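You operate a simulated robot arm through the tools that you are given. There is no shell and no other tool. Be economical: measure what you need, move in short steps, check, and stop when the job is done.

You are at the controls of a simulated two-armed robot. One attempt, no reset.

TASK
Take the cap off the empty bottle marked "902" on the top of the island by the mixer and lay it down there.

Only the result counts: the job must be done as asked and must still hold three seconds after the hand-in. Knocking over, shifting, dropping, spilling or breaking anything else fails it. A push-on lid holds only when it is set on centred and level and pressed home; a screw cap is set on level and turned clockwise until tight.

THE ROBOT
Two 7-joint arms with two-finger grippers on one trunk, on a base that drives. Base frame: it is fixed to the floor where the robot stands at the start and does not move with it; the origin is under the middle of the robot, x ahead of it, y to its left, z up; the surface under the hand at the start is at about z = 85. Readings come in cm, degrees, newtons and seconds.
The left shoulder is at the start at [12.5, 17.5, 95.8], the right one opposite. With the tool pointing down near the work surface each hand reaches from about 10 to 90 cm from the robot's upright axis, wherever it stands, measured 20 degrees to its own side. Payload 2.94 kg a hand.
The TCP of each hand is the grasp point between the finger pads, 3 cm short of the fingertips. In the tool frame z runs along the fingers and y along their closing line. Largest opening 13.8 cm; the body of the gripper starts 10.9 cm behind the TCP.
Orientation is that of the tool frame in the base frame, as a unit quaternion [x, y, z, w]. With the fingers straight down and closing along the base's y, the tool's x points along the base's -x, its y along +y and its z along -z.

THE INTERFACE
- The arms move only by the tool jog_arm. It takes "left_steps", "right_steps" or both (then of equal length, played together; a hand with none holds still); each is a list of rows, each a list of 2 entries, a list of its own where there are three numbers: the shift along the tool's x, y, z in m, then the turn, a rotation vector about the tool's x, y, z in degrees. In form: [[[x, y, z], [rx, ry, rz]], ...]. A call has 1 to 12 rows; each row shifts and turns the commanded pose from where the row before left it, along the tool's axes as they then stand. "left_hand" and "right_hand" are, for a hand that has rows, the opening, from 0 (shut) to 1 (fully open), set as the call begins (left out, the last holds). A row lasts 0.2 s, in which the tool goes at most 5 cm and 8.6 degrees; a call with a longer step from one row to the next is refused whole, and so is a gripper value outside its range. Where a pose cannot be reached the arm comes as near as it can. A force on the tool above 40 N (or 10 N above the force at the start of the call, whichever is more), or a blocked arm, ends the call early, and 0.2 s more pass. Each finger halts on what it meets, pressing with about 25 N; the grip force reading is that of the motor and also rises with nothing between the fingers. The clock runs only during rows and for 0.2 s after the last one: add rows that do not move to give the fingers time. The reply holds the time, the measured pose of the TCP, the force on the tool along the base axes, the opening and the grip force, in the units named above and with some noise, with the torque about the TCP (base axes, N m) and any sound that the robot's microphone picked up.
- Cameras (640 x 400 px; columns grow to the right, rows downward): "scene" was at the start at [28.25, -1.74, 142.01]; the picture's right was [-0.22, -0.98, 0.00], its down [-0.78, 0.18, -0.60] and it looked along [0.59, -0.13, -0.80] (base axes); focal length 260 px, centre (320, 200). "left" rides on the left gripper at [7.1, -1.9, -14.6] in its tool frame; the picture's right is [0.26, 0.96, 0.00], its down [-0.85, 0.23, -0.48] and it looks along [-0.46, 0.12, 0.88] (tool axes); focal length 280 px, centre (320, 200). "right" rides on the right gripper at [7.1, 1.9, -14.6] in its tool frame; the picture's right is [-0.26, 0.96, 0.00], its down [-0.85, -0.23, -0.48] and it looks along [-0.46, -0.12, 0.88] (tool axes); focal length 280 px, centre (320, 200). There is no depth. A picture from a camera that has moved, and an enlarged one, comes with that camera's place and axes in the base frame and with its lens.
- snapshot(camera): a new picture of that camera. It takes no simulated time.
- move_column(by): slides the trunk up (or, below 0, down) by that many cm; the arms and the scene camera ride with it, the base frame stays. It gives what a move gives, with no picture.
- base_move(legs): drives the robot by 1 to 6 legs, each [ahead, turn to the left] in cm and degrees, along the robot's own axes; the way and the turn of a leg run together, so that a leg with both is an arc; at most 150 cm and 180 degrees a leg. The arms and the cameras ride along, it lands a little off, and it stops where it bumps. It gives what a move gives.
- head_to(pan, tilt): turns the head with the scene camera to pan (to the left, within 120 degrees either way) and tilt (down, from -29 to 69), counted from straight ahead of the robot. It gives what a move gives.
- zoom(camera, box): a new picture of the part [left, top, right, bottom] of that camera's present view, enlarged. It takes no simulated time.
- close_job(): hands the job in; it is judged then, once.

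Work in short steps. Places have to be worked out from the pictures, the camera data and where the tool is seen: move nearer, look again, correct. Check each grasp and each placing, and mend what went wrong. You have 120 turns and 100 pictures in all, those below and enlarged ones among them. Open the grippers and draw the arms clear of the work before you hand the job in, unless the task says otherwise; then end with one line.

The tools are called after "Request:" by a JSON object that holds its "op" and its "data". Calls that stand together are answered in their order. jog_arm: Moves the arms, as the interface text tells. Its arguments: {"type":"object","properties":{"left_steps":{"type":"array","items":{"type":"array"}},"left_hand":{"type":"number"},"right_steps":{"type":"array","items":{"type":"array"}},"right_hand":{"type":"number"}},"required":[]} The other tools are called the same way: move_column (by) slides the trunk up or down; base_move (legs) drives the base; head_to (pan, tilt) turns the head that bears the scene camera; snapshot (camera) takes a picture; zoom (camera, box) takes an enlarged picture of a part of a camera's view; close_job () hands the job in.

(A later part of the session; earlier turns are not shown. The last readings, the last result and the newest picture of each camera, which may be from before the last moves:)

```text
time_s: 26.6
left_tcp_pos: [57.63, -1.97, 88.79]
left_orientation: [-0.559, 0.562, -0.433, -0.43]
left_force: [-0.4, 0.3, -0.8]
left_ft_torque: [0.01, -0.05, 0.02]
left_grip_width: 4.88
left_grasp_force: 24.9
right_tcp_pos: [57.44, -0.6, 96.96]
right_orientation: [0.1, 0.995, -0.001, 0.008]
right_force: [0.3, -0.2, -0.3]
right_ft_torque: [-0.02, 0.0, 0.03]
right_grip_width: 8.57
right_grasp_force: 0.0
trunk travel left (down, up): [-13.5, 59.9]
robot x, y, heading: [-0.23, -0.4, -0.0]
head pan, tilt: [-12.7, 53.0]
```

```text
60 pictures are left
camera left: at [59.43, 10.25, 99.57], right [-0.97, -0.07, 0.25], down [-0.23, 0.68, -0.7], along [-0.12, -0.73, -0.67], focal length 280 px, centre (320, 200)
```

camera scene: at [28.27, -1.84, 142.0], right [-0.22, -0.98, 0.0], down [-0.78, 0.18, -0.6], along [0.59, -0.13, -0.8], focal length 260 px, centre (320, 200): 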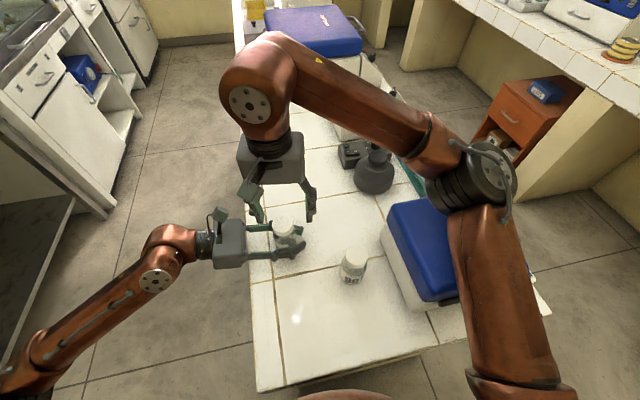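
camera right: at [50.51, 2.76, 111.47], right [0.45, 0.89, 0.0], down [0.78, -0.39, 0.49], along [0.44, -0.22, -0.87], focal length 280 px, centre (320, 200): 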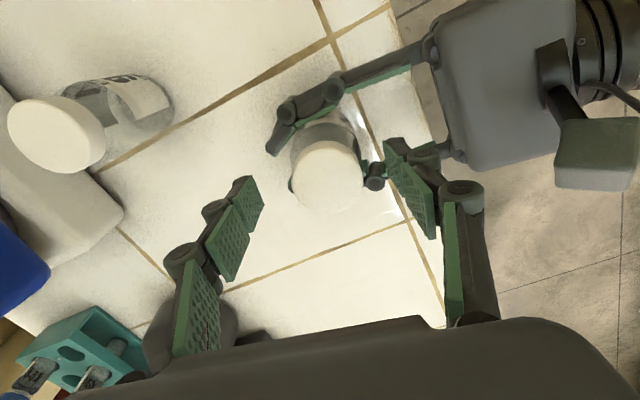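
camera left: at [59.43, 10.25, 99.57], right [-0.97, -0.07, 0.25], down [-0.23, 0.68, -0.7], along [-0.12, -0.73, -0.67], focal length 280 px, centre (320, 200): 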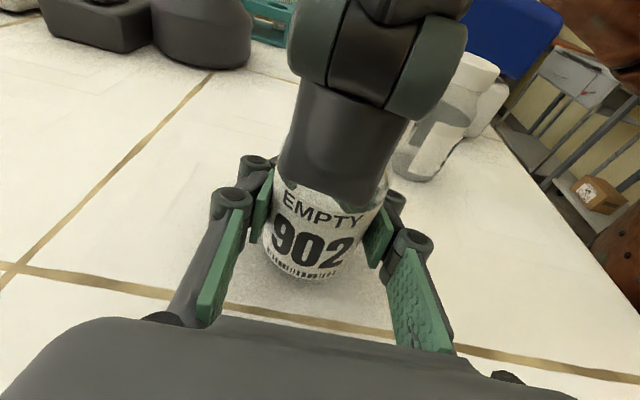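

The body tilted with no grip at all, so the right elbow or upper arm does touch the box when low. I raise the right hand 12 cm, open the left hand to free the bottle, then raise the trunk for clearance.

Request:
{"op": "jog_arm", "data": {"right_steps": [[[0, 0, -0.03], [0, 0, 0]], [[0, 0, -0.03], [0, 0, 0]], [[0, 0, -0.03], [0, 0, 0]], [[0, 0, -0.03], [0, 0, 0]], [[0, 0, 0], [0, 0, 0]]]}}

Request:
{"op": "snapshot", "data": {"camera": "scene"}}

Request:
{"op": "snapshot", "data": {"camera": "left"}}

```text
time_s: 27.8
left_tcp_pos: [58.09, -2.25, 88.14]
left_orientation: [-0.561, 0.561, -0.429, -0.432]
left_force: [1.1, -0.8, 0.0]
left_ft_torque: [-0.01, -0.02, -0.01]
left_grip_width: 4.85
left_grasp_force: 24.7
right_tcp_pos: [57.92, -0.87, 108.0]
right_orientation: [0.102, 0.995, 0.0, -0.001]
right_force: [0.0, 0.7, -0.5]
right_ft_torque: [-0.04, 0.0, -0.01]
right_grip_width: 8.52
right_grasp_force: 0.0
trunk travel left (down, up): [-13.5, 59.9]
robot x, y, heading: [-0.24, -0.07, -0.1]
head pan, tilt: [-12.7, 53.0]
```

```text
59 pictures are left
camera scene: at [28.41, -1.84, 141.97], right [-0.22, -0.98, 0.0], down [-0.78, 0.18, -0.6], along [0.59, -0.13, -0.8], focal length 260 px, centre (320, 200)
```

scene: 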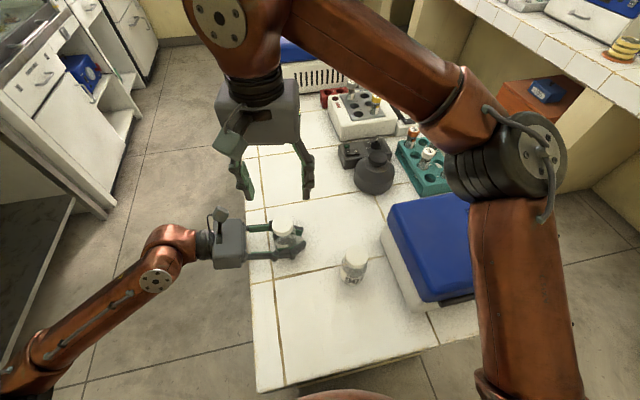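

```text
58 pictures are left
camera left: at [60.1, 9.92, 98.9], right [-0.96, -0.07, 0.26], down [-0.23, 0.68, -0.7], along [-0.13, -0.73, -0.67], focal length 280 px, centre (320, 200)
```

left: 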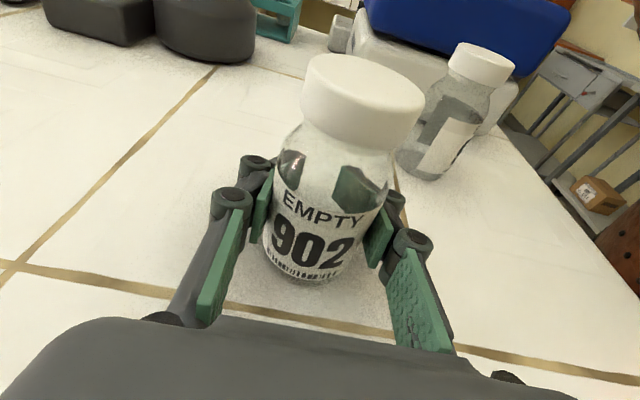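

Loads are gone and the box is unmoved. I open the left hand and check that bottle 902 stands.

Request:
{"op": "jog_arm", "data": {"left_steps": [[[0, 0, 0], [0, 0, 0]], [[0, 0, 0], [0, 0, 0]], [[0, 0, 0], [0, 0, 0]], [[0, 0, 0], [0, 0, 0]], [[0, 0, 0], [0, 0, 0]], [[0, 0, 0], [0, 0, 0]]], "left_hand": 0.95}}

Request:
{"op": "snapshot", "data": {"camera": "left"}}

```text
time_s: 29.2
left_tcp_pos: [58.06, -2.32, 88.21]
left_orientation: [-0.561, 0.561, -0.43, -0.431]
left_force: [-0.5, 0.6, 0.8]
left_ft_torque: [0.02, 0.0, 0.01]
left_grip_width: 13.11
left_grasp_force: 0.0
right_tcp_pos: [57.68, -0.83, 107.96]
right_orientation: [0.101, 0.995, 0.0, 0.0]
right_force: [-0.1, -0.5, 0.4]
right_ft_torque: [-0.01, -0.01, -0.03]
right_grip_width: 8.53
right_grasp_force: 0.0
trunk travel left (down, up): [-13.5, 59.9]
robot x, y, heading: [-0.41, -0.09, 0.2]
head pan, tilt: [-12.7, 53.0]
```

```text
57 pictures are left
camera left: at [59.99, 9.95, 99.01], right [-0.96, -0.07, 0.25], down [-0.23, 0.68, -0.7], along [-0.12, -0.73, -0.67], focal length 280 px, centre (320, 200)
```

left: 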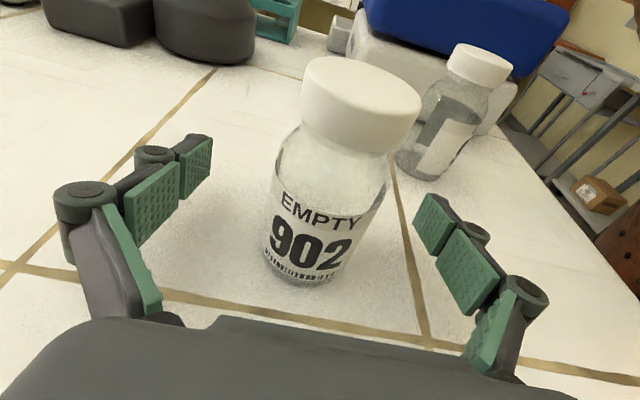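

902 stands. I back the left hand out along the same path, then raise the trunk 15 cm.

Request:
{"op": "jog_arm", "data": {"left_steps": [[[-0.0033, 0, -0.0198], [0, 0, 0]], [[-0.0033, 0, -0.0198], [0, 0, 0]], [[-0.0033, 0, -0.0198], [0, 0, 0]], [[-0.0033, 0, -0.0198], [0, 0, 0]], [[-0.0033, 0, -0.0198], [0, 0, 0]], [[-0.0033, 0, -0.0198], [0, 0, 0]], [[-0.0033, 0, -0.0198], [0, 0, 0]], [[-0.0033, 0, -0.0198], [0, 0, 0]], [[0, 0, 0], [0, 0, 0]]]}}

Request:
{"op": "move_column", "data": {"by": 16}}

```text
time_s: 31.2
left_tcp_pos: [58.26, 13.94, 89.76]
left_orientation: [0.562, -0.56, 0.431, 0.43]
left_force: [-0.3, 0.7, 0.6]
left_ft_torque: [-0.01, 0.04, 0.01]
left_grip_width: 13.11
left_grasp_force: 0.1
right_tcp_pos: [57.83, -0.92, 108.01]
right_orientation: [0.101, 0.995, 0.0, 0.0]
right_force: [0.3, 0.1, 0.6]
right_ft_torque: [0.01, -0.02, -0.03]
right_grip_width: 8.54
right_grasp_force: 0.0
trunk travel left (down, up): [-13.5, 59.9]
robot x, y, heading: [-0.16, -0.06, 0.0]
head pan, tilt: [-12.7, 53.0]
```

```text
time_s: 33.1
left_tcp_pos: [58.1, 13.76, 105.75]
left_orientation: [0.561, -0.56, 0.43, 0.431]
left_force: [-0.6, -0.3, 0.0]
left_ft_torque: [-0.01, -0.03, -0.03]
left_grip_width: 13.11
left_grasp_force: 0.1
right_tcp_pos: [57.98, -0.71, 123.96]
right_orientation: [0.1, 0.995, -0.001, -0.001]
right_force: [0.0, -0.1, -1.2]
right_ft_torque: [-0.01, 0.04, 0.05]
right_grip_width: 8.56
right_grasp_force: 0.1
trunk travel left (down, up): [-29.5, 43.9]
robot x, y, heading: [-0.12, -0.22, -0.2]
head pan, tilt: [-12.7, 53.0]
```

I lower the left hand back to its approach pose and the right to z=110, winding it back up by +48°.

Request:
{"op": "jog_arm", "data": {"left_steps": [[[-0.026, 0, 0.0069], [0, 0, 0]], [[-0.026, 0, 0.0069], [0, 0, 0]], [[-0.026, 0, 0.0069], [0, 0, 0]], [[-0.026, 0, 0.0069], [0, 0, 0]], [[-0.026, 0, 0.0069], [0, 0, 0]], [[-0.026, 0, 0.0069], [0, 0, 0]], [[0, 0, 0], [0, 0, 0]]], "right_steps": [[[0, 0, 0.023], [0, 0, 8]], [[0, 0, 0.023], [0, 0, 8]], [[0, 0, 0.023], [0, 0, 8]], [[0, 0, 0.023], [0, 0, 8]], [[0, 0, 0.023], [0, 0, 8]], [[0, 0, 0.023], [0, 0, 8]], [[0, 0, 0], [0, 0, 0]]]}}

Request:
{"op": "snapshot", "data": {"camera": "scene"}}

Request:
{"op": "snapshot", "data": {"camera": "left"}}

Request:
{"op": "snapshot", "data": {"camera": "right"}}

```text
time_s: 34.7
left_tcp_pos: [57.85, 13.81, 89.85]
left_orientation: [0.562, -0.561, 0.431, 0.43]
left_force: [1.1, -0.6, 0.8]
left_ft_torque: [0.05, 0.03, 0.03]
left_grip_width: 13.13
left_grasp_force: 0.0
right_tcp_pos: [58.07, -0.69, 110.29]
right_orientation: [0.497, 0.868, 0.0, 0.0]
right_force: [0.5, 0.3, 0.2]
right_ft_torque: [-0.03, 0.0, -0.01]
right_grip_width: 8.55
right_grasp_force: 0.1
trunk travel left (down, up): [-29.5, 43.9]
robot x, y, heading: [0.36, -0.31, -0.0]
head pan, tilt: [-12.7, 53.0]
```

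```text
56 pictures are left
camera scene: at [15.03, -1.86, 159.21], right [-0.22, -0.98, 0.0], down [-0.78, 0.18, -0.6], along [0.59, -0.13, -0.8], focal length 260 px, centre (320, 200)
```

scene: 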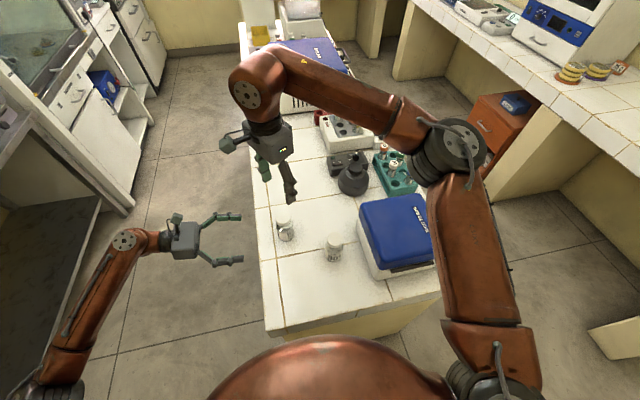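

```text
55 pictures are left
camera left: at [59.73, 25.89, 100.52], right [-0.97, -0.07, 0.25], down [-0.23, 0.68, -0.7], along [-0.12, -0.73, -0.67], focal length 280 px, centre (320, 200)
```

left: 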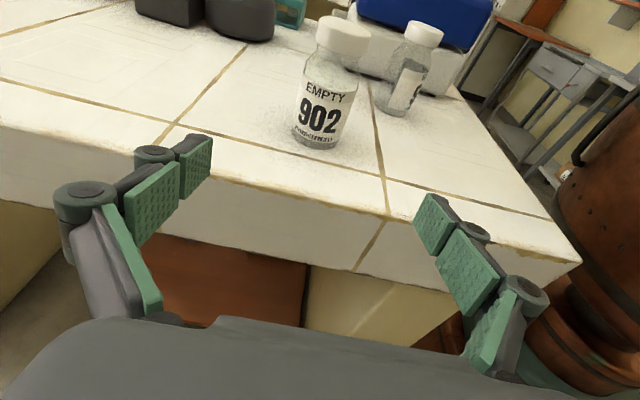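

```text
54 pictures are left
camera right: at [55.96, 6.35, 124.95], right [0.96, 0.26, 0.0], down [0.23, -0.85, 0.48], along [0.13, -0.46, -0.88], focal length 280 px, centre (320, 200)
```

right: 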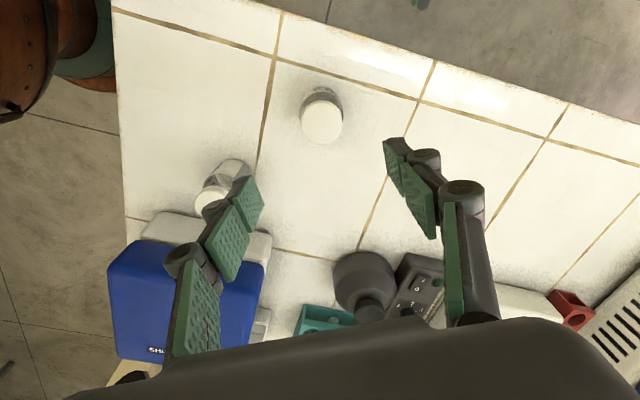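

The arm is well clear of the box now. The bottle axis is at about (57.9, -0.6), so I advance the left hand again and grip.

Request:
{"op": "jog_arm", "data": {"left_steps": [[[0.003, 0, 0.0184], [0, 0, 0]], [[0.003, 0, 0.0184], [0, 0, 0]], [[0.003, 0, 0.0184], [0, 0, 0]], [[0.003, 0, 0.0184], [0, 0, 0]], [[0.003, 0, 0.0184], [0, 0, 0]], [[0.003, 0, 0.0184], [0, 0, 0]], [[0.003, 0, 0.0184], [0, 0, 0]], [[0.003, 0, 0.0184], [0, 0, 0]], [[0, 0, 0], [0, 0, 0]]]}}

Request:
{"op": "jog_arm", "data": {"left_steps": [[[0, 0, 0], [0, 0, 0]], [[0, 0, 0], [0, 0, 0]], [[0, 0, 0], [0, 0, 0]], [[0, 0, 0], [0, 0, 0]], [[0, 0, 0], [0, 0, 0]], [[0, 0, 0], [0, 0, 0]], [[0, 0, 0], [0, 0, 0]]], "left_hand": 0}}

Request:
{"op": "snapshot", "data": {"camera": "left"}}

Request:
{"op": "snapshot", "data": {"camera": "right"}}

```text
time_s: 36.7
left_tcp_pos: [57.81, -0.84, 88.19]
left_orientation: [0.561, -0.561, 0.43, 0.43]
left_force: [-0.2, 0.4, -0.6]
left_ft_torque: [-0.03, -0.05, 0.0]
left_grip_width: 13.11
left_grasp_force: 0.0
right_tcp_pos: [58.1, -0.78, 110.38]
right_orientation: [0.496, 0.868, 0.0, -0.001]
right_force: [-0.5, -0.4, 1.3]
right_ft_torque: [0.03, -0.07, -0.05]
right_grip_width: 8.55
right_grasp_force: 0.1
trunk travel left (down, up): [-29.5, 43.9]
robot x, y, heading: [0.49, -0.32, -0.1]
head pan, tilt: [-12.7, 53.0]
```

```text
time_s: 38.3
left_tcp_pos: [57.84, -0.89, 88.16]
left_orientation: [-0.561, 0.561, -0.43, -0.431]
left_force: [0.1, -0.3, 0.1]
left_ft_torque: [-0.01, -0.01, 0.02]
left_grip_width: 4.87
left_grasp_force: 24.4
right_tcp_pos: [58.05, -0.78, 110.27]
right_orientation: [0.496, 0.868, 0.0, 0.0]
right_force: [0.0, -0.4, 0.5]
right_ft_torque: [-0.01, -0.01, 0.03]
right_grip_width: 8.56
right_grasp_force: 0.0
trunk travel left (down, up): [-29.5, 43.9]
robot x, y, heading: [0.01, -0.19, -0.0]
head pan, tilt: [-12.7, 53.0]
```

```text
53 pictures are left
camera left: at [59.8, 11.31, 98.91], right [-0.96, -0.07, 0.25], down [-0.23, 0.68, -0.7], along [-0.12, -0.73, -0.67], focal length 280 px, centre (320, 200)
```

left: 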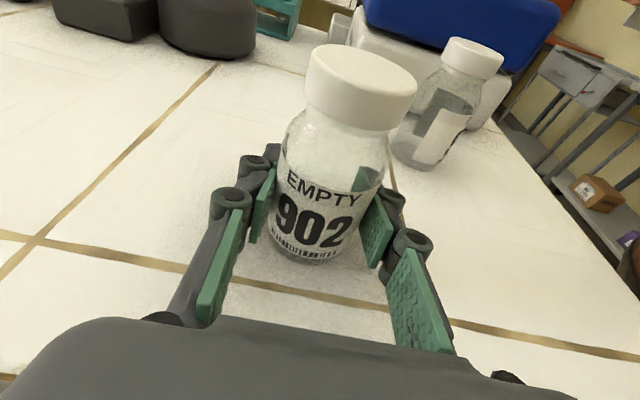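

```text
52 pictures are left
camera right: at [56.0, 6.35, 124.92], right [0.96, 0.26, 0.0], down [0.23, -0.85, 0.48], along [0.13, -0.46, -0.88], focal length 280 px, centre (320, 200)
```

right: 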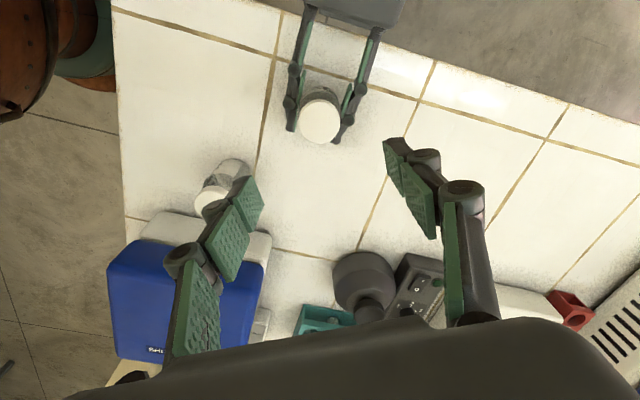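

Gripped again. I lower the right hand to z=100 with a 3 mm correction and check the centring.

Request:
{"op": "jog_arm", "data": {"right_steps": [[[0.003, 0.0005, 0.025], [0, 0, 0]], [[0, 0, 0.025], [0, 0, 0]], [[0, 0, 0.025], [0, 0, 0]], [[0, 0, 0.025], [0, 0, 0]], [[0, 0, 0], [0, 0, 0]]]}}

Request:
{"op": "snapshot", "data": {"camera": "right"}}

```text
time_s: 39.5
left_tcp_pos: [57.84, -0.8, 88.3]
left_orientation: [0.561, -0.561, 0.431, 0.431]
left_force: [-0.7, 0.8, 0.0]
left_ft_torque: [0.0, -0.04, 0.02]
left_grip_width: 4.86
left_grasp_force: 25.2
right_tcp_pos: [57.67, -0.48, 100.38]
right_orientation: [0.496, 0.868, 0.0, 0.0]
right_force: [-0.4, 0.1, 0.7]
right_ft_torque: [0.01, 0.01, 0.0]
right_grip_width: 8.54
right_grasp_force: 0.0
trunk travel left (down, up): [-29.5, 43.9]
robot x, y, heading: [0.24, 0.12, -0.1]
head pan, tilt: [-12.7, 53.0]
```

```text
51 pictures are left
camera right: at [55.63, 6.58, 114.98], right [0.96, 0.26, 0.0], down [0.23, -0.85, 0.48], along [0.13, -0.46, -0.88], focal length 280 px, centre (320, 200)
```

right: 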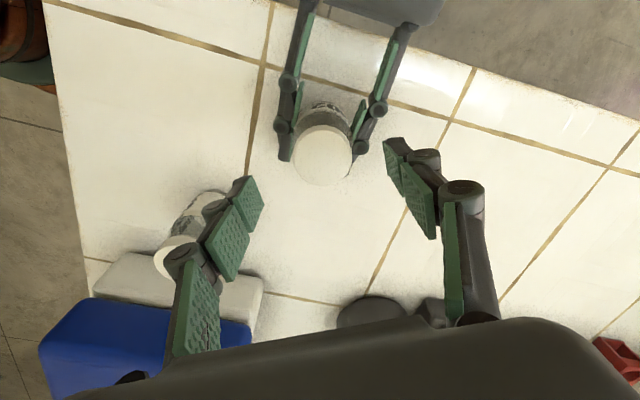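

The cap centre is at about (57.8, -0.2). I shift 3 mm, lower to z=96.0 and close.

Request:
{"op": "jog_arm", "data": {"right_steps": [[[0.0022, 0.0015, 0.011], [0, 0, 0]], [[0, 0, 0.011], [0, 0, 0]], [[0, 0, 0.011], [0, 0, 0]], [[0, 0, 0.01], [0, 0, 0]], [[0, 0, 0], [0, 0, 0]]]}}

Request:
{"op": "jog_arm", "data": {"right_steps": [[[0, 0, 0], [0, 0, 0]], [[0, 0, 0], [0, 0, 0]], [[0, 0, 0], [0, 0, 0]], [[0, 0, 0], [0, 0, 0]], [[0, 0, 0], [0, 0, 0]]], "right_hand": 0}}

Request:
{"op": "snapshot", "data": {"camera": "right"}}

Request:
{"op": "snapshot", "data": {"camera": "left"}}

```text
time_s: 40.7
left_tcp_pos: [57.81, -0.84, 88.17]
left_orientation: [-0.561, 0.561, -0.43, -0.43]
left_force: [0.5, -0.7, 0.5]
left_ft_torque: [0.01, -0.01, -0.01]
left_grip_width: 4.87
left_grasp_force: 24.4
right_tcp_pos: [57.79, -0.25, 95.98]
right_orientation: [0.497, 0.868, 0.0, 0.0]
right_force: [0.9, 0.6, -0.2]
right_ft_torque: [-0.01, -0.01, -0.03]
right_grip_width: 8.54
right_grasp_force: 0.1
trunk travel left (down, up): [-29.5, 43.9]
robot x, y, heading: [-0.06, -0.2, 0.1]
head pan, tilt: [-12.7, 53.0]
```

```text
time_s: 41.9
left_tcp_pos: [57.9, -0.86, 88.26]
left_orientation: [0.562, -0.56, 0.431, 0.43]
left_force: [-2.5, -0.8, 1.8]
left_ft_torque: [0.1, -0.08, 0.1]
left_grip_width: 4.86
left_grasp_force: 24.7
right_tcp_pos: [57.94, -0.24, 95.97]
right_orientation: [0.497, 0.868, -0.001, 0.0]
right_force: [2.6, 2.1, -0.6]
right_ft_torque: [0.05, -0.12, -0.06]
right_grip_width: 4.18
right_grasp_force: 25.0
trunk travel left (down, up): [-29.5, 43.9]
robot x, y, heading: [0.05, -0.34, 0.1]
head pan, tilt: [-12.7, 53.0]
```

```text
50 pictures are left
camera right: at [55.73, 6.81, 110.54], right [0.96, 0.26, 0.0], down [0.23, -0.85, 0.48], along [0.13, -0.46, -0.88], focal length 280 px, centre (320, 200)
```

right: 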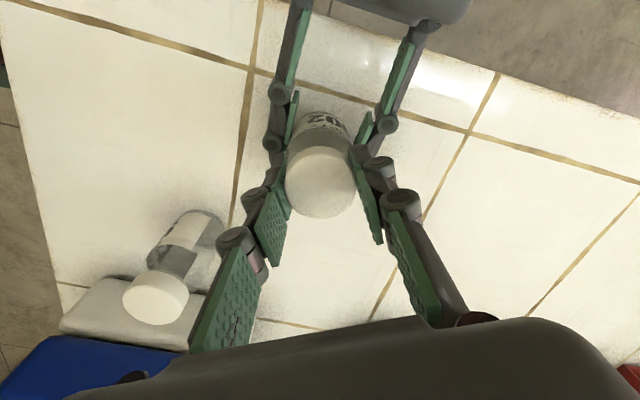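

```text
49 pictures are left
camera left: at [59.79, 11.29, 98.9], right [-0.96, -0.07, 0.25], down [-0.23, 0.68, -0.7], along [-0.13, -0.73, -0.67], focal length 280 px, centre (320, 200)
```

left: 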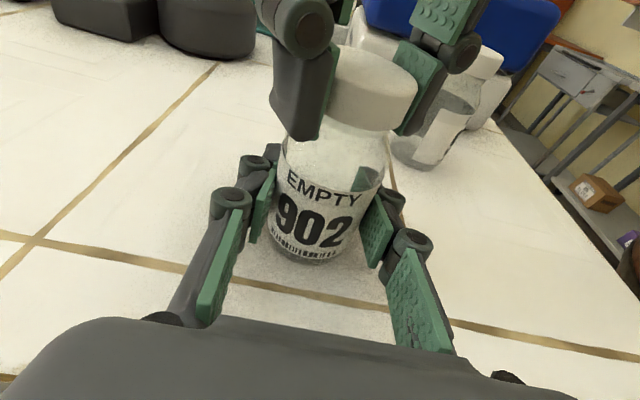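

Grip is good and forces are low. I turn 32° counter-clockwise and watch.

Request:
{"op": "jog_arm", "data": {"right_steps": [[[0, 0, 0], [0, 0, -8]], [[0, 0, 0], [0, 0, -8]], [[0, 0, 0], [0, 0, -8]], [[0, 0, 0], [0, 0, -8]]]}}

Request:
{"op": "zoom", "data": {"camera": "left", "box": [230, 20, 470, 260]}}

```text
time_s: 42.9
left_tcp_pos: [58.03, -0.88, 88.1]
left_orientation: [0.561, -0.561, 0.43, 0.431]
left_force: [1.0, -3.4, -5.2]
left_ft_torque: [0.11, -0.11, 0.3]
left_grip_width: 4.84
left_grasp_force: 25.3
right_tcp_pos: [57.82, -0.34, 96.07]
right_orientation: [0.236, 0.972, 0.0, 0.001]
right_force: [-0.7, 3.8, 14.5]
right_ft_torque: [0.1, 0.0, -0.28]
right_grip_width: 4.07
right_grasp_force: 25.0
trunk travel left (down, up): [-29.5, 43.9]
robot x, y, heading: [-0.1, 0.2, -0.1]
head pan, tilt: [-12.7, 53.0]
```

```text
1.67 times, centred on (350, 140) of left
camera zoom: at [59.77, 11.31, 98.9], right [-0.96, -0.07, 0.25], down [-0.23, 0.68, -0.7], along [-0.12, -0.73, -0.67], focal length 467 px, centre (270, 300)
```

zoom: 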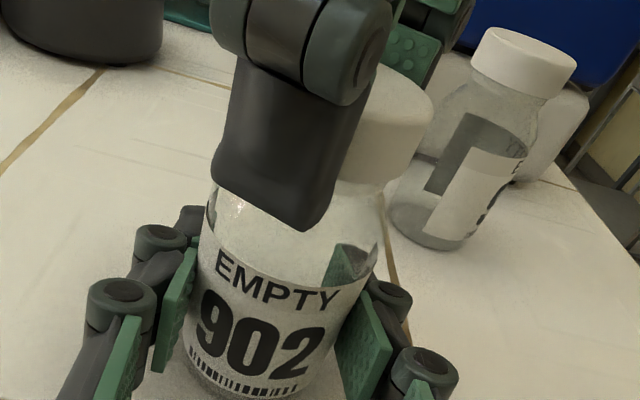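

The bottle stays still while the cap turns and pushes the right hand up 14 N, as an unscrewing cap would. I continue another 48° and rise slightly to match.

Request:
{"op": "jog_arm", "data": {"right_steps": [[[0, 0, -0.0008], [0, 0, -8]], [[0, 0, -0.0004], [0, 0, -8]], [[0, 0, -0.0004], [0, 0, -8]], [[0, 0, -0.0004], [0, 0, -8]], [[0, 0, -0.0004], [0, 0, -8]], [[0, 0, -0.0004], [0, 0, -8]]]}}

Request:
{"op": "snapshot", "data": {"camera": "left"}}

Request:
{"op": "snapshot", "data": {"camera": "right"}}

```text
time_s: 44.3
left_tcp_pos: [57.85, -0.92, 88.16]
left_orientation: [0.561, -0.561, 0.431, 0.43]
left_force: [-0.6, 2.5, -2.3]
left_ft_torque: [-0.14, -0.26, 0.24]
left_grip_width: 4.91
left_grasp_force: 25.3
right_tcp_pos: [57.95, -0.15, 96.13]
right_orientation: [-0.179, 0.984, -0.001, -0.001]
right_force: [2.0, -1.9, 4.8]
right_ft_torque: [-0.12, 0.02, -0.21]
right_grip_width: 4.06
right_grasp_force: 25.2
trunk travel left (down, up): [-29.5, 43.9]
robot x, y, heading: [0.22, -0.45, -0.1]
head pan, tilt: [-12.7, 53.0]
```

```text
47 pictures are left
camera left: at [59.79, 11.32, 98.93], right [-0.97, -0.07, 0.25], down [-0.23, 0.68, -0.7], along [-0.12, -0.73, -0.67], focal length 280 px, centre (320, 200)
```

left: 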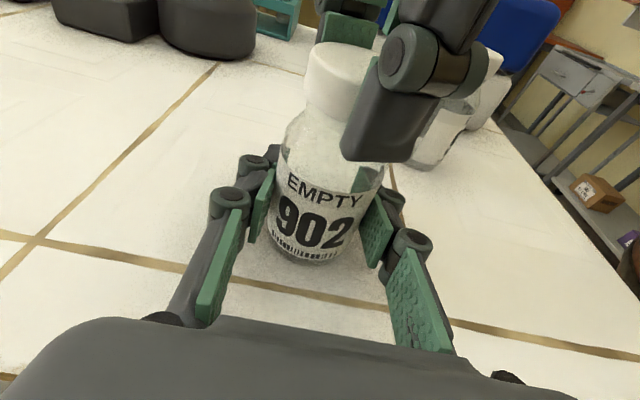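

```text
46 pictures are left
camera right: at [50.43, -0.9, 110.75], right [-0.09, 1.0, 0.0], down [0.88, 0.08, 0.48], along [0.47, 0.04, -0.88], focal length 280 px, centre (320, 200)
```

right: 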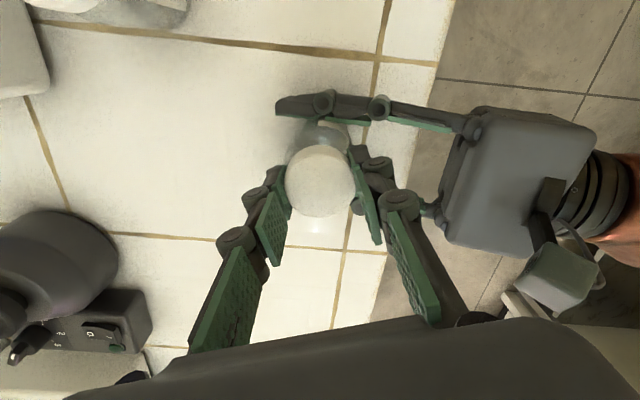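

It is going smoothly. I turn another 80°, still rising slightly.

Request:
{"op": "jog_arm", "data": {"right_steps": [[[0, 0, -0.0003], [0, 0, -8]], [[0, 0, -0.0003], [0, 0, -8]], [[0, 0, -0.0003], [0, 0, -8]], [[0, 0, -0.0003], [0, 0, -8]], [[0, 0, -0.0003], [0, 0, -8]], [[0, 0, -0.0003], [0, 0, -8]], [[0, 0, -0.0003], [0, 0, -8]], [[0, 0, -0.0003], [0, 0, -8]], [[0, 0, -0.0003], [0, 0, -8]], [[0, 0, -0.0003], [0, 0, -8]]]}}

Request:
{"op": "snapshot", "data": {"camera": "left"}}

Request:
{"op": "snapshot", "data": {"camera": "scene"}}

```text
time_s: 46.5
left_tcp_pos: [57.89, -0.88, 88.22]
left_orientation: [0.561, -0.56, 0.431, 0.431]
left_force: [-1.9, -13.3, 6.8]
left_ft_torque: [0.6, -0.04, 0.03]
left_grip_width: 4.91
left_grasp_force: 24.7
right_tcp_pos: [57.86, -0.06, 96.34]
right_orientation: [-0.443, 0.897, 0.0, 0.0]
right_force: [1.9, 14.2, -7.1]
right_ft_torque: [0.56, -0.06, -0.03]
right_grip_width: 3.97
right_grasp_force: 25.3
right hand out of reach, approached as far as the arm can: row 5, 6, 7, 8, 9, 10
trunk travel left (down, up): [-29.5, 43.9]
robot x, y, heading: [0.15, -0.3, 0.0]
head pan, tilt: [-12.7, 53.0]
```

```text
45 pictures are left
camera left: at [59.8, 11.28, 98.94], right [-0.96, -0.07, 0.25], down [-0.23, 0.68, -0.7], along [-0.12, -0.73, -0.67], focal length 280 px, centre (320, 200)
```

left: 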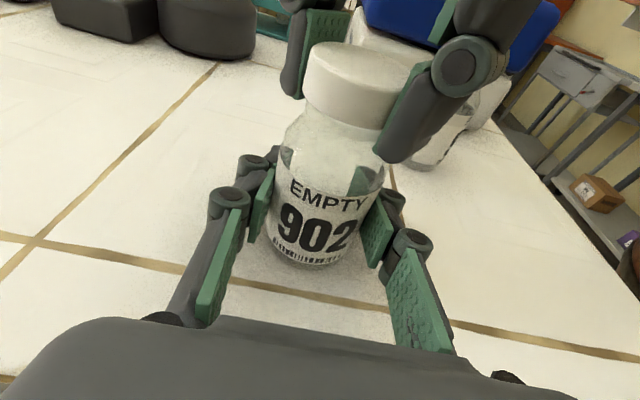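

```text
44 pictures are left
camera scene: at [15.09, -1.87, 159.2], right [-0.22, -0.98, 0.0], down [-0.78, 0.18, -0.6], along [0.59, -0.13, -0.8], focal length 260 px, centre (320, 200)
```

scene: 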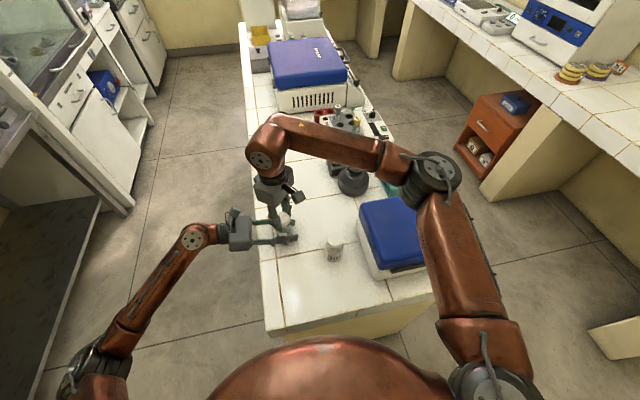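

The wrist limit is near -52°. I release the cap and wind the hand back in the other direction for another bite.

Request:
{"op": "jog_arm", "data": {"right_steps": [[[0, 0, 0], [0, 0, 0]], [[0, 0, 0], [0, 0, 0]], [[0, 0, 0], [0, 0, 0]], [[0, 0, -0.01], [0, 0, 0]], [[0, 0, -0.02], [0, 0, 0]]], "right_hand": 0.62}}

Request:
{"op": "jog_arm", "data": {"right_steps": [[[0, 0, 0], [0, 0, 8.5]], [[0, 0, 0], [0, 0, 8.5]], [[0, 0, 0], [0, 0, 8.5]], [[0, 0, 0], [0, 0, 8.5]], [[0, 0, 0], [0, 0, 8.5]], [[0, 0, 0], [0, 0, 8.5]], [[0, 0, 0], [0, 0, 8.5]], [[0, 0, 0], [0, 0, 8.5]], [[0, 0, 0], [0, 0, 8.5]], [[0, 0, 0], [0, 0, 8.5]], [[0, 0, 0], [0, 0, 8.5]], [[0, 0, 0], [0, 0, 8.5]]]}}

Request:
{"op": "snapshot", "data": {"camera": "left"}}

```text
time_s: 47.7
left_tcp_pos: [57.84, -0.87, 88.14]
left_orientation: [-0.561, 0.561, -0.43, -0.431]
left_force: [-0.8, 2.7, 4.3]
left_ft_torque: [0.04, -0.08, 0.07]
left_grip_width: 4.99
left_grasp_force: 25.0
right_tcp_pos: [57.86, -0.25, 99.47]
right_orientation: [-0.442, 0.897, 0.001, 0.0]
right_force: [0.7, -0.3, 0.4]
right_ft_torque: [-0.03, 0.01, -0.01]
right_grip_width: 8.57
right_grasp_force: 0.0
trunk travel left (down, up): [-29.5, 43.9]
robot x, y, heading: [0.47, 0.04, 0.1]
head pan, tilt: [-12.7, 53.0]
```

```text
time_s: 50.3
left_tcp_pos: [57.9, -0.76, 88.18]
left_orientation: [0.562, -0.56, 0.431, 0.43]
left_force: [0.5, -0.3, 0.7]
left_ft_torque: [0.02, 0.01, 0.01]
left_grip_width: 4.98
left_grasp_force: 24.8
right_tcp_pos: [57.75, -0.05, 99.23]
right_orientation: [0.418, 0.908, 0.0, 0.0]
right_force: [-0.2, -0.3, 0.2]
right_ft_torque: [-0.01, 0.02, -0.02]
right_grip_width: 8.58
right_grasp_force: 0.2
trunk travel left (down, up): [-29.5, 43.9]
robot x, y, heading: [-0.25, -0.43, -0.1]
head pan, tilt: [-12.7, 53.0]
```

```text
43 pictures are left
camera left: at [59.8, 11.31, 98.9], right [-0.96, -0.07, 0.25], down [-0.23, 0.68, -0.7], along [-0.12, -0.73, -0.67], focal length 280 px, centre (320, 200)
```

left: 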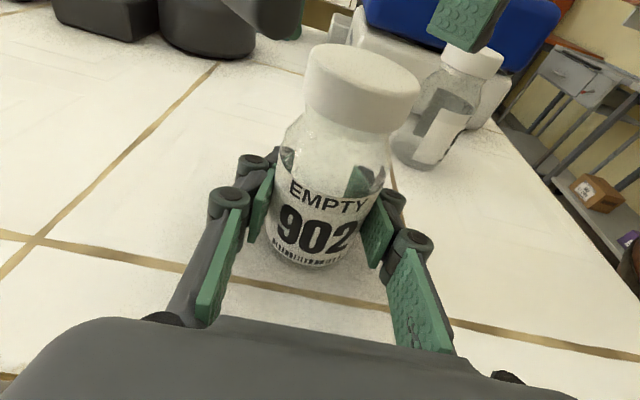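

Next I wind up a further 77°, if the wrist allows, and zoom to see whether the cap has risen.

Request:
{"op": "jog_arm", "data": {"right_steps": [[[0, 0, 0], [0, 0, 8.5]], [[0, 0, 0], [0, 0, 8.5]], [[0, 0, 0], [0, 0, 8.5]], [[0, 0, 0], [0, 0, 8.5]], [[0, 0, 0], [0, 0, 8.5]], [[0, 0, 0], [0, 0, 8.5]], [[0, 0, 0], [0, 0, 8.5]], [[0, 0, 0], [0, 0, 8.5]], [[0, 0, 0], [0, 0, 8.5]]]}}

Request:
{"op": "zoom", "data": {"camera": "left", "box": [250, 30, 442, 150]}}

Request:
{"op": "snapshot", "data": {"camera": "right"}}

```text
time_s: 52.3
left_tcp_pos: [57.91, -0.81, 88.19]
left_orientation: [0.561, -0.561, 0.431, 0.431]
left_force: [0.5, -0.4, -0.2]
left_ft_torque: [-0.02, 0.0, 0.02]
left_grip_width: 4.94
left_grasp_force: 25.1
right_tcp_pos: [57.73, -0.08, 99.38]
right_orientation: [0.892, 0.453, 0.0, 0.0]
right_force: [0.4, -0.5, 0.4]
right_ft_torque: [-0.01, 0.0, 0.03]
right_grip_width: 8.54
right_grasp_force: 0.1
trunk travel left (down, up): [-29.5, 43.9]
robot x, y, heading: [-0.15, -0.29, -0.1]
head pan, tilt: [-12.7, 53.0]
```

```text
3.33 times, centred on (346, 90) of left
camera zoom: at [59.8, 11.3, 98.9], right [-0.96, -0.07, 0.25], down [-0.23, 0.68, -0.7], along [-0.12, -0.73, -0.67], focal length 935 px, centre (233, 567)
```

zoom: 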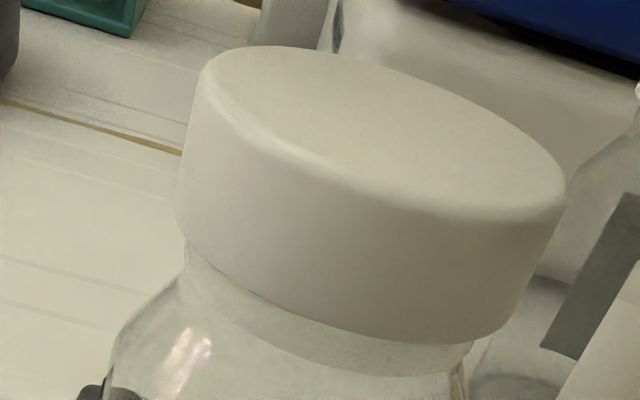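

```text
41 pictures are left
camera right: at [63.4, 4.48, 113.81], right [0.62, -0.78, 0.0], down [-0.69, -0.55, 0.48], along [-0.37, -0.3, -0.88], focal length 280 px, centre (320, 200)
```

right: 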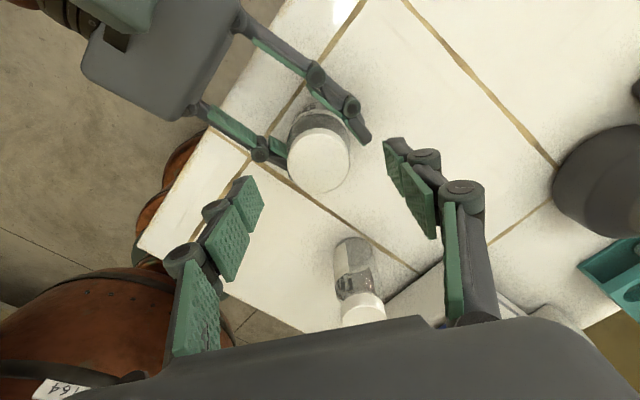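

The yaw is now +126° and the cap appears slightly raised. I lower to z=96.2, grip again and turn.

Request:
{"op": "jog_arm", "data": {"right_steps": [[[0.0015, 0.0005, 0.01], [0, 0, 0]], [[0, 0, 0.011], [0, 0, 0]], [[0, 0, 0.01], [0, 0, 0]], [[0, 0, 0], [0, 0, 0]]]}}

Request:
{"op": "jog_arm", "data": {"right_steps": [[[0, 0, 0], [0, 0, 0]], [[0, 0, 0], [0, 0, 0]], [[0, 0, 0], [0, 0, 0]], [[0, 0, 0], [0, 0, 0]], [[0, 0, 0], [0, 0, 0]]], "right_hand": 0}}

Request:
{"op": "jog_arm", "data": {"right_steps": [[[0, 0, 0], [0, 0, -8]], [[0, 0, -0.0003], [0, 0, -8]], [[0, 0, -0.0003], [0, 0, -8]], [[0, 0, -0.0003], [0, 0, -8]], [[0, 0, -0.0003], [0, 0, -8]], [[0, 0, -0.0003], [0, 0, -8]], [[0, 0, -0.0003], [0, 0, -8]], [[0, 0, -0.0003], [0, 0, -8]], [[0, 0, -0.0003], [0, 0, -8]]]}}

Request:
{"op": "snapshot", "data": {"camera": "left"}}

```text
time_s: 53.3
left_tcp_pos: [57.95, -0.83, 88.17]
left_orientation: [0.562, -0.56, 0.431, 0.43]
left_force: [0.9, 0.1, 0.9]
left_ft_torque: [-0.02, -0.01, -0.01]
left_grip_width: 4.89
left_grasp_force: 24.5
right_tcp_pos: [58.01, 0.01, 96.17]
right_orientation: [0.891, 0.454, 0.0, 0.0]
right_force: [0.1, -0.5, 0.0]
right_ft_torque: [0.01, 0.0, -0.04]
right_grip_width: 8.54
right_grasp_force: 0.1
trunk travel left (down, up): [-29.5, 43.9]
robot x, y, heading: [-0.33, -0.05, -0.0]
head pan, tilt: [-12.7, 53.0]
```

```text
time_s: 54.5
left_tcp_pos: [57.91, -0.77, 88.2]
left_orientation: [0.561, -0.561, 0.43, 0.43]
left_force: [8.1, -7.2, -0.8]
left_ft_torque: [0.24, 0.38, -0.1]
left_grip_width: 4.93
left_grasp_force: 25.0
right_tcp_pos: [58.0, 0.17, 96.16]
right_orientation: [0.891, 0.455, 0.0, 0.0]
right_force: [-7.8, 6.1, 0.2]
right_ft_torque: [0.27, 0.38, 0.01]
right_grip_width: 4.06
right_grasp_force: 25.1
trunk travel left (down, up): [-29.5, 43.9]
robot x, y, heading: [0.15, -0.02, -0.0]
head pan, tilt: [-12.7, 53.0]
```

```text
time_s: 56.5
left_tcp_pos: [57.89, -0.85, 88.25]
left_orientation: [-0.56, 0.562, -0.429, -0.432]
left_force: [-0.5, -8.2, 3.1]
left_ft_torque: [0.37, -0.08, 0.13]
left_grip_width: 4.89
left_grasp_force: 25.5
right_tcp_pos: [57.98, -0.03, 96.38]
right_orientation: [0.453, 0.892, 0.0, 0.0]
right_force: [0.1, 7.9, -3.3]
right_ft_torque: [0.32, -0.04, -0.12]
right_grip_width: 3.98
right_grasp_force: 25.3
trunk travel left (down, up): [-29.5, 43.9]
robot x, y, heading: [0.13, -0.3, 0.2]
head pan, tilt: [-12.7, 53.0]
```

```text
40 pictures are left
camera left: at [59.77, 11.28, 98.93], right [-0.96, -0.07, 0.25], down [-0.23, 0.68, -0.7], along [-0.13, -0.73, -0.67], focal length 280 px, centre (320, 200)
```

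left: 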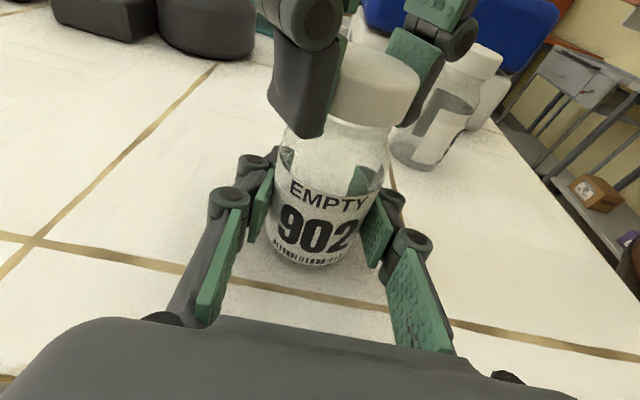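

The torque is low, 0.12 N m. I continue another 88°.

Request:
{"op": "jog_arm", "data": {"right_steps": [[[0, 0, -0.0003], [0, 0, -8]], [[0, 0, -0.0003], [0, 0, -8]], [[0, 0, -0.0003], [0, 0, -8]], [[0, 0, -0.0003], [0, 0, -8]], [[0, 0, -0.0003], [0, 0, -8]], [[0, 0, -0.0003], [0, 0, -8]], [[0, 0, -0.0003], [0, 0, -8]], [[0, 0, -0.0003], [0, 0, -8]], [[0, 0, -0.0003], [0, 0, -8]], [[0, 0, -0.0003], [0, 0, -8]], [[0, 0, -0.0003], [0, 0, -8]]]}}

Request:
{"op": "snapshot", "data": {"camera": "left"}}

```text
time_s: 58.9
left_tcp_pos: [57.88, -0.94, 88.32]
left_orientation: [-0.56, 0.561, -0.431, -0.431]
left_force: [-3.4, -8.3, 14.9]
left_ft_torque: [0.49, 0.0, 0.07]
left_grip_width: 4.94
left_grasp_force: 25.1
right_tcp_pos: [57.92, -0.09, 96.75]
right_orientation: [-0.294, 0.956, 0.0, -0.001]
right_force: [3.6, 9.4, -16.8]
right_ft_torque: [0.39, -0.27, -0.01]
right_grip_width: 3.88
right_grasp_force: 24.9
trunk travel left (down, up): [-29.5, 43.9]
robot x, y, heading: [-0.15, -0.19, -0.0]
head pan, tilt: [-12.7, 53.0]
```

```text
39 pictures are left
camera left: at [59.82, 11.29, 98.99], right [-0.97, -0.07, 0.25], down [-0.23, 0.68, -0.7], along [-0.12, -0.73, -0.67], focal length 280 px, centre (320, 200)
```

left: 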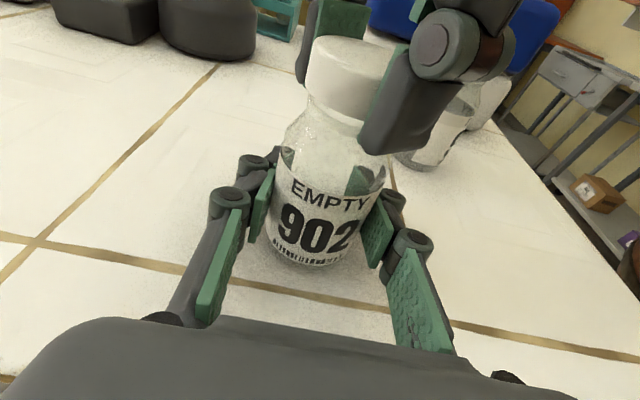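

I rose a bit faster than the thread, which shows as a 17 N pull, so it is still engaged. I release, wind back to about +126° and take another bite.

Request:
{"op": "jog_arm", "data": {"right_steps": [[[0, 0, 0], [0, 0, 0]], [[0, 0, 0], [0, 0, 0]], [[0, 0, 0], [0, 0, 0]], [[0, 0, -0.01], [0, 0, 0]], [[0, 0, -0.02], [0, 0, 0]], [[0, 0, 0], [0, 0, 8.5]], [[0, 0, 0], [0, 0, 8.5]], [[0, 0, 0], [0, 0, 8.5]], [[0, 0, 0], [0, 0, 8.5]], [[0, 0, 0], [0, 0, 8.5]], [[0, 0, 0], [0, 0, 8.5]], [[0, 0, 0], [0, 0, 8.5]]], "right_hand": 0.62}}

Request:
{"op": "jog_arm", "data": {"right_steps": [[[0, 0, 0], [0, 0, 8.5]], [[0, 0, 0], [0, 0, 8.5]], [[0, 0, 0], [0, 0, 8.5]], [[0, 0, 0], [0, 0, 8.5]], [[0, 0, 0], [0, 0, 8.5]], [[0, 0, 0], [0, 0, 8.5]], [[0, 0, 0], [0, 0, 8.5]], [[0, 0, 0], [0, 0, 8.5]], [[0, 0, 0], [0, 0, 8.5]], [[0, 0, 0], [0, 0, 8.5]], [[0, 0, 0], [0, 0, 8.5]]]}}

Request:
{"op": "zoom", "data": {"camera": "left", "box": [250, 30, 442, 150]}}

Request:
{"op": "snapshot", "data": {"camera": "right"}}

```text
time_s: 61.5
left_tcp_pos: [57.88, -0.9, 88.06]
left_orientation: [0.561, -0.561, 0.43, 0.43]
left_force: [0.6, 0.1, -0.4]
left_ft_torque: [0.0, 0.03, 0.0]
left_grip_width: 4.92
left_grasp_force: 24.8
right_tcp_pos: [58.03, 0.05, 99.68]
right_orientation: [0.222, 0.975, 0.0, 0.0]
right_force: [0.6, 0.2, 0.2]
right_ft_torque: [0.02, 0.01, 0.01]
right_grip_width: 8.57
right_grasp_force: 0.2
trunk travel left (down, up): [-29.5, 43.9]
robot x, y, heading: [-0.33, 0.07, 0.2]
head pan, tilt: [-12.7, 53.0]
```

```text
time_s: 63.9
left_tcp_pos: [57.92, -0.89, 88.16]
left_orientation: [0.561, -0.56, 0.431, 0.431]
left_force: [0.5, -0.8, -0.8]
left_ft_torque: [0.0, 0.03, -0.01]
left_grip_width: 4.94
left_grasp_force: 25.1
right_tcp_pos: [57.98, 0.16, 99.68]
right_orientation: [0.862, 0.506, 0.0, 0.001]
right_force: [-0.1, 0.5, -0.3]
right_ft_torque: [-0.01, 0.04, -0.01]
right_grip_width: 8.57
right_grasp_force: 0.1
trunk travel left (down, up): [-29.5, 43.9]
robot x, y, heading: [-0.08, -0.16, -0.1]
head pan, tilt: [-12.7, 53.0]
```

```text
3.33 times, centred on (346, 90) of left
camera zoom: at [59.8, 11.3, 98.9], right [-0.96, -0.07, 0.25], down [-0.23, 0.68, -0.7], along [-0.12, -0.73, -0.67], focal length 935 px, centre (233, 567)
```

zoom: 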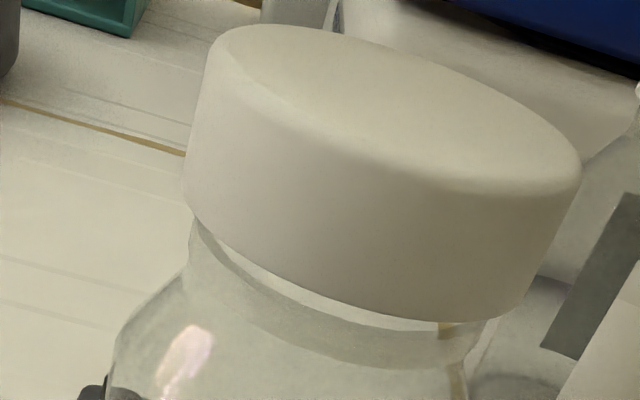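

```text
37 pictures are left
camera right: at [62.96, 5.33, 114.33], right [0.71, -0.7, 0.0], down [-0.61, -0.63, 0.48], along [-0.33, -0.34, -0.88], focal length 280 px, centre (320, 200)
```

right: 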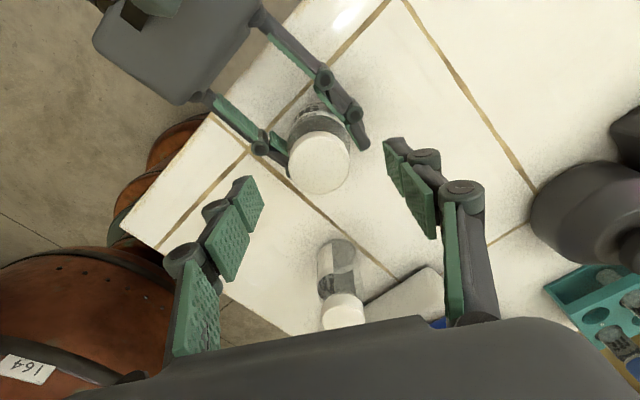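

The cap has visibly risen. I grip again at z=96.6 and turn on.

Request:
{"op": "jog_arm", "data": {"right_steps": [[[0, 0, 0.01], [0, 0, 0]], [[0, 0, 0.011], [0, 0, 0]], [[0, 0, 0.01], [0, 0, 0]], [[0, 0, 0], [0, 0, 0]]]}}

Request:
{"op": "jog_arm", "data": {"right_steps": [[[0, 0, 0], [0, 0, 0]], [[0, 0, 0], [0, 0, 0]], [[0, 0, 0], [0, 0, 0]], [[0, 0, 0], [0, 0, 0]], [[0, 0, 0], [0, 0, 0]]], "right_hand": 0}}

Request:
{"op": "jog_arm", "data": {"right_steps": [[[0, 0, 0], [0, 0, -8]], [[0, 0, -0.0002], [0, 0, -8]], [[0, 0, -0.0002], [0, 0, -8]], [[0, 0, -0.0002], [0, 0, -8]], [[0, 0, -0.0002], [0, 0, -8]], [[0, 0, -0.0002], [0, 0, -8]], [[0, 0, -0.0002], [0, 0, -8]], [[0, 0, -0.0002], [0, 0, -8]], [[0, 0, -0.0002], [0, 0, -8]]]}}

Request:
{"op": "jog_arm", "data": {"right_steps": [[[0, 0, -0.0002], [0, 0, -8]], [[0, 0, -0.0002], [0, 0, -8]], [[0, 0, -0.0002], [0, 0, -8]], [[0, 0, -0.0002], [0, 0, -8]], [[0, 0, -0.0002], [0, 0, -8]], [[0, 0, -0.0002], [0, 0, -8]], [[0, 0, -0.0002], [0, 0, -8]], [[0, 0, -0.0002], [0, 0, -8]], [[0, 0, -0.0002], [0, 0, -8]], [[0, 0, -0.0002], [0, 0, -8]]]}}

Request:
{"op": "snapshot", "data": {"camera": "left"}}

```text
time_s: 64.9
left_tcp_pos: [57.84, -0.9, 88.11]
left_orientation: [0.561, -0.561, 0.43, 0.431]
left_force: [0.2, 0.5, -0.2]
left_ft_torque: [0.0, 0.01, -0.01]
left_grip_width: 4.91
left_grasp_force: 25.1
right_tcp_pos: [58.09, 0.03, 96.74]
right_orientation: [0.862, 0.508, 0.0, 0.0]
right_force: [0.5, 0.8, -0.1]
right_ft_torque: [0.03, 0.01, 0.0]
right_grip_width: 8.52
right_grasp_force: 0.1
trunk travel left (down, up): [-29.5, 43.9]
robot x, y, heading: [0.11, 0.0, -0.0]
head pan, tilt: [-12.7, 53.0]
```

```text
time_s: 66.1
left_tcp_pos: [57.84, -0.82, 88.15]
left_orientation: [0.561, -0.561, 0.431, 0.43]
left_force: [9.3, -6.2, -0.9]
left_ft_torque: [0.35, 0.41, -0.06]
left_grip_width: 4.9
left_grasp_force: 24.6
right_tcp_pos: [57.99, 0.13, 96.82]
right_orientation: [0.861, 0.508, 0.0, -0.001]
right_force: [-8.6, 5.9, 1.7]
right_ft_torque: [0.13, 0.36, -0.02]
right_grip_width: 3.91
right_grasp_force: 25.3
trunk travel left (down, up): [-29.5, 43.9]
robot x, y, heading: [0.11, -0.01, 0.3]
head pan, tilt: [-12.7, 53.0]
```

```text
time_s: 68.1
left_tcp_pos: [57.87, -0.79, 88.12]
left_orientation: [0.561, -0.561, 0.431, 0.431]
left_force: [-0.6, -0.1, 0.2]
left_ft_torque: [0.0, -0.01, 0.02]
left_grip_width: 4.9
left_grasp_force: 24.6
right_tcp_pos: [57.86, 0.05, 96.96]
right_orientation: [0.397, 0.918, 0.0, 0.0]
right_force: [-0.3, -0.5, 0.4]
right_ft_torque: [0.01, 0.0, -0.02]
right_grip_width: 3.86
right_grasp_force: 24.9
trunk travel left (down, up): [-29.5, 43.9]
robot x, y, heading: [0.01, 0.37, -0.1]
head pan, tilt: [-12.7, 53.0]
```

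```text
time_s: 70.3
left_tcp_pos: [57.95, -0.9, 88.16]
left_orientation: [0.561, -0.561, 0.431, 0.431]
left_force: [0.2, -1.1, 0.0]
left_ft_torque: [-0.03, 0.02, -0.01]
left_grip_width: 4.93
left_grasp_force: 25.3
right_tcp_pos: [57.92, 0.0, 97.05]
right_orientation: [-0.285, 0.958, 0.001, 0.001]
right_force: [-0.3, 0.5, -0.9]
right_ft_torque: [0.0, 0.0, 0.02]
right_grip_width: 3.84
right_grasp_force: 24.8
trunk travel left (down, up): [-29.5, 43.9]
robot x, y, heading: [-0.16, -0.34, -0.1]
head pan, tilt: [-12.7, 53.0]
```

```text
36 pictures are left
camera left: at [59.81, 11.31, 98.91], right [-0.96, -0.07, 0.25], down [-0.23, 0.68, -0.7], along [-0.12, -0.73, -0.67], focal length 280 px, centre (320, 200)
```

left: 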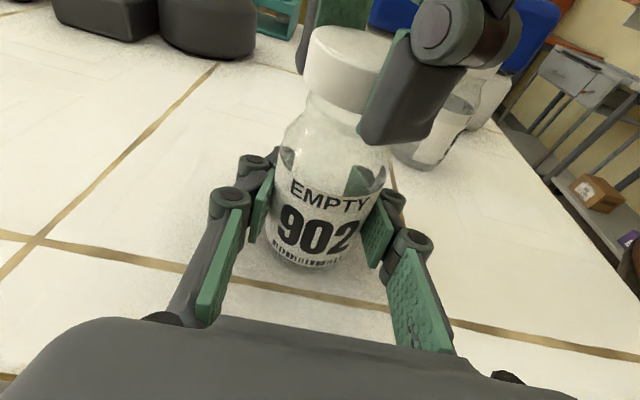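

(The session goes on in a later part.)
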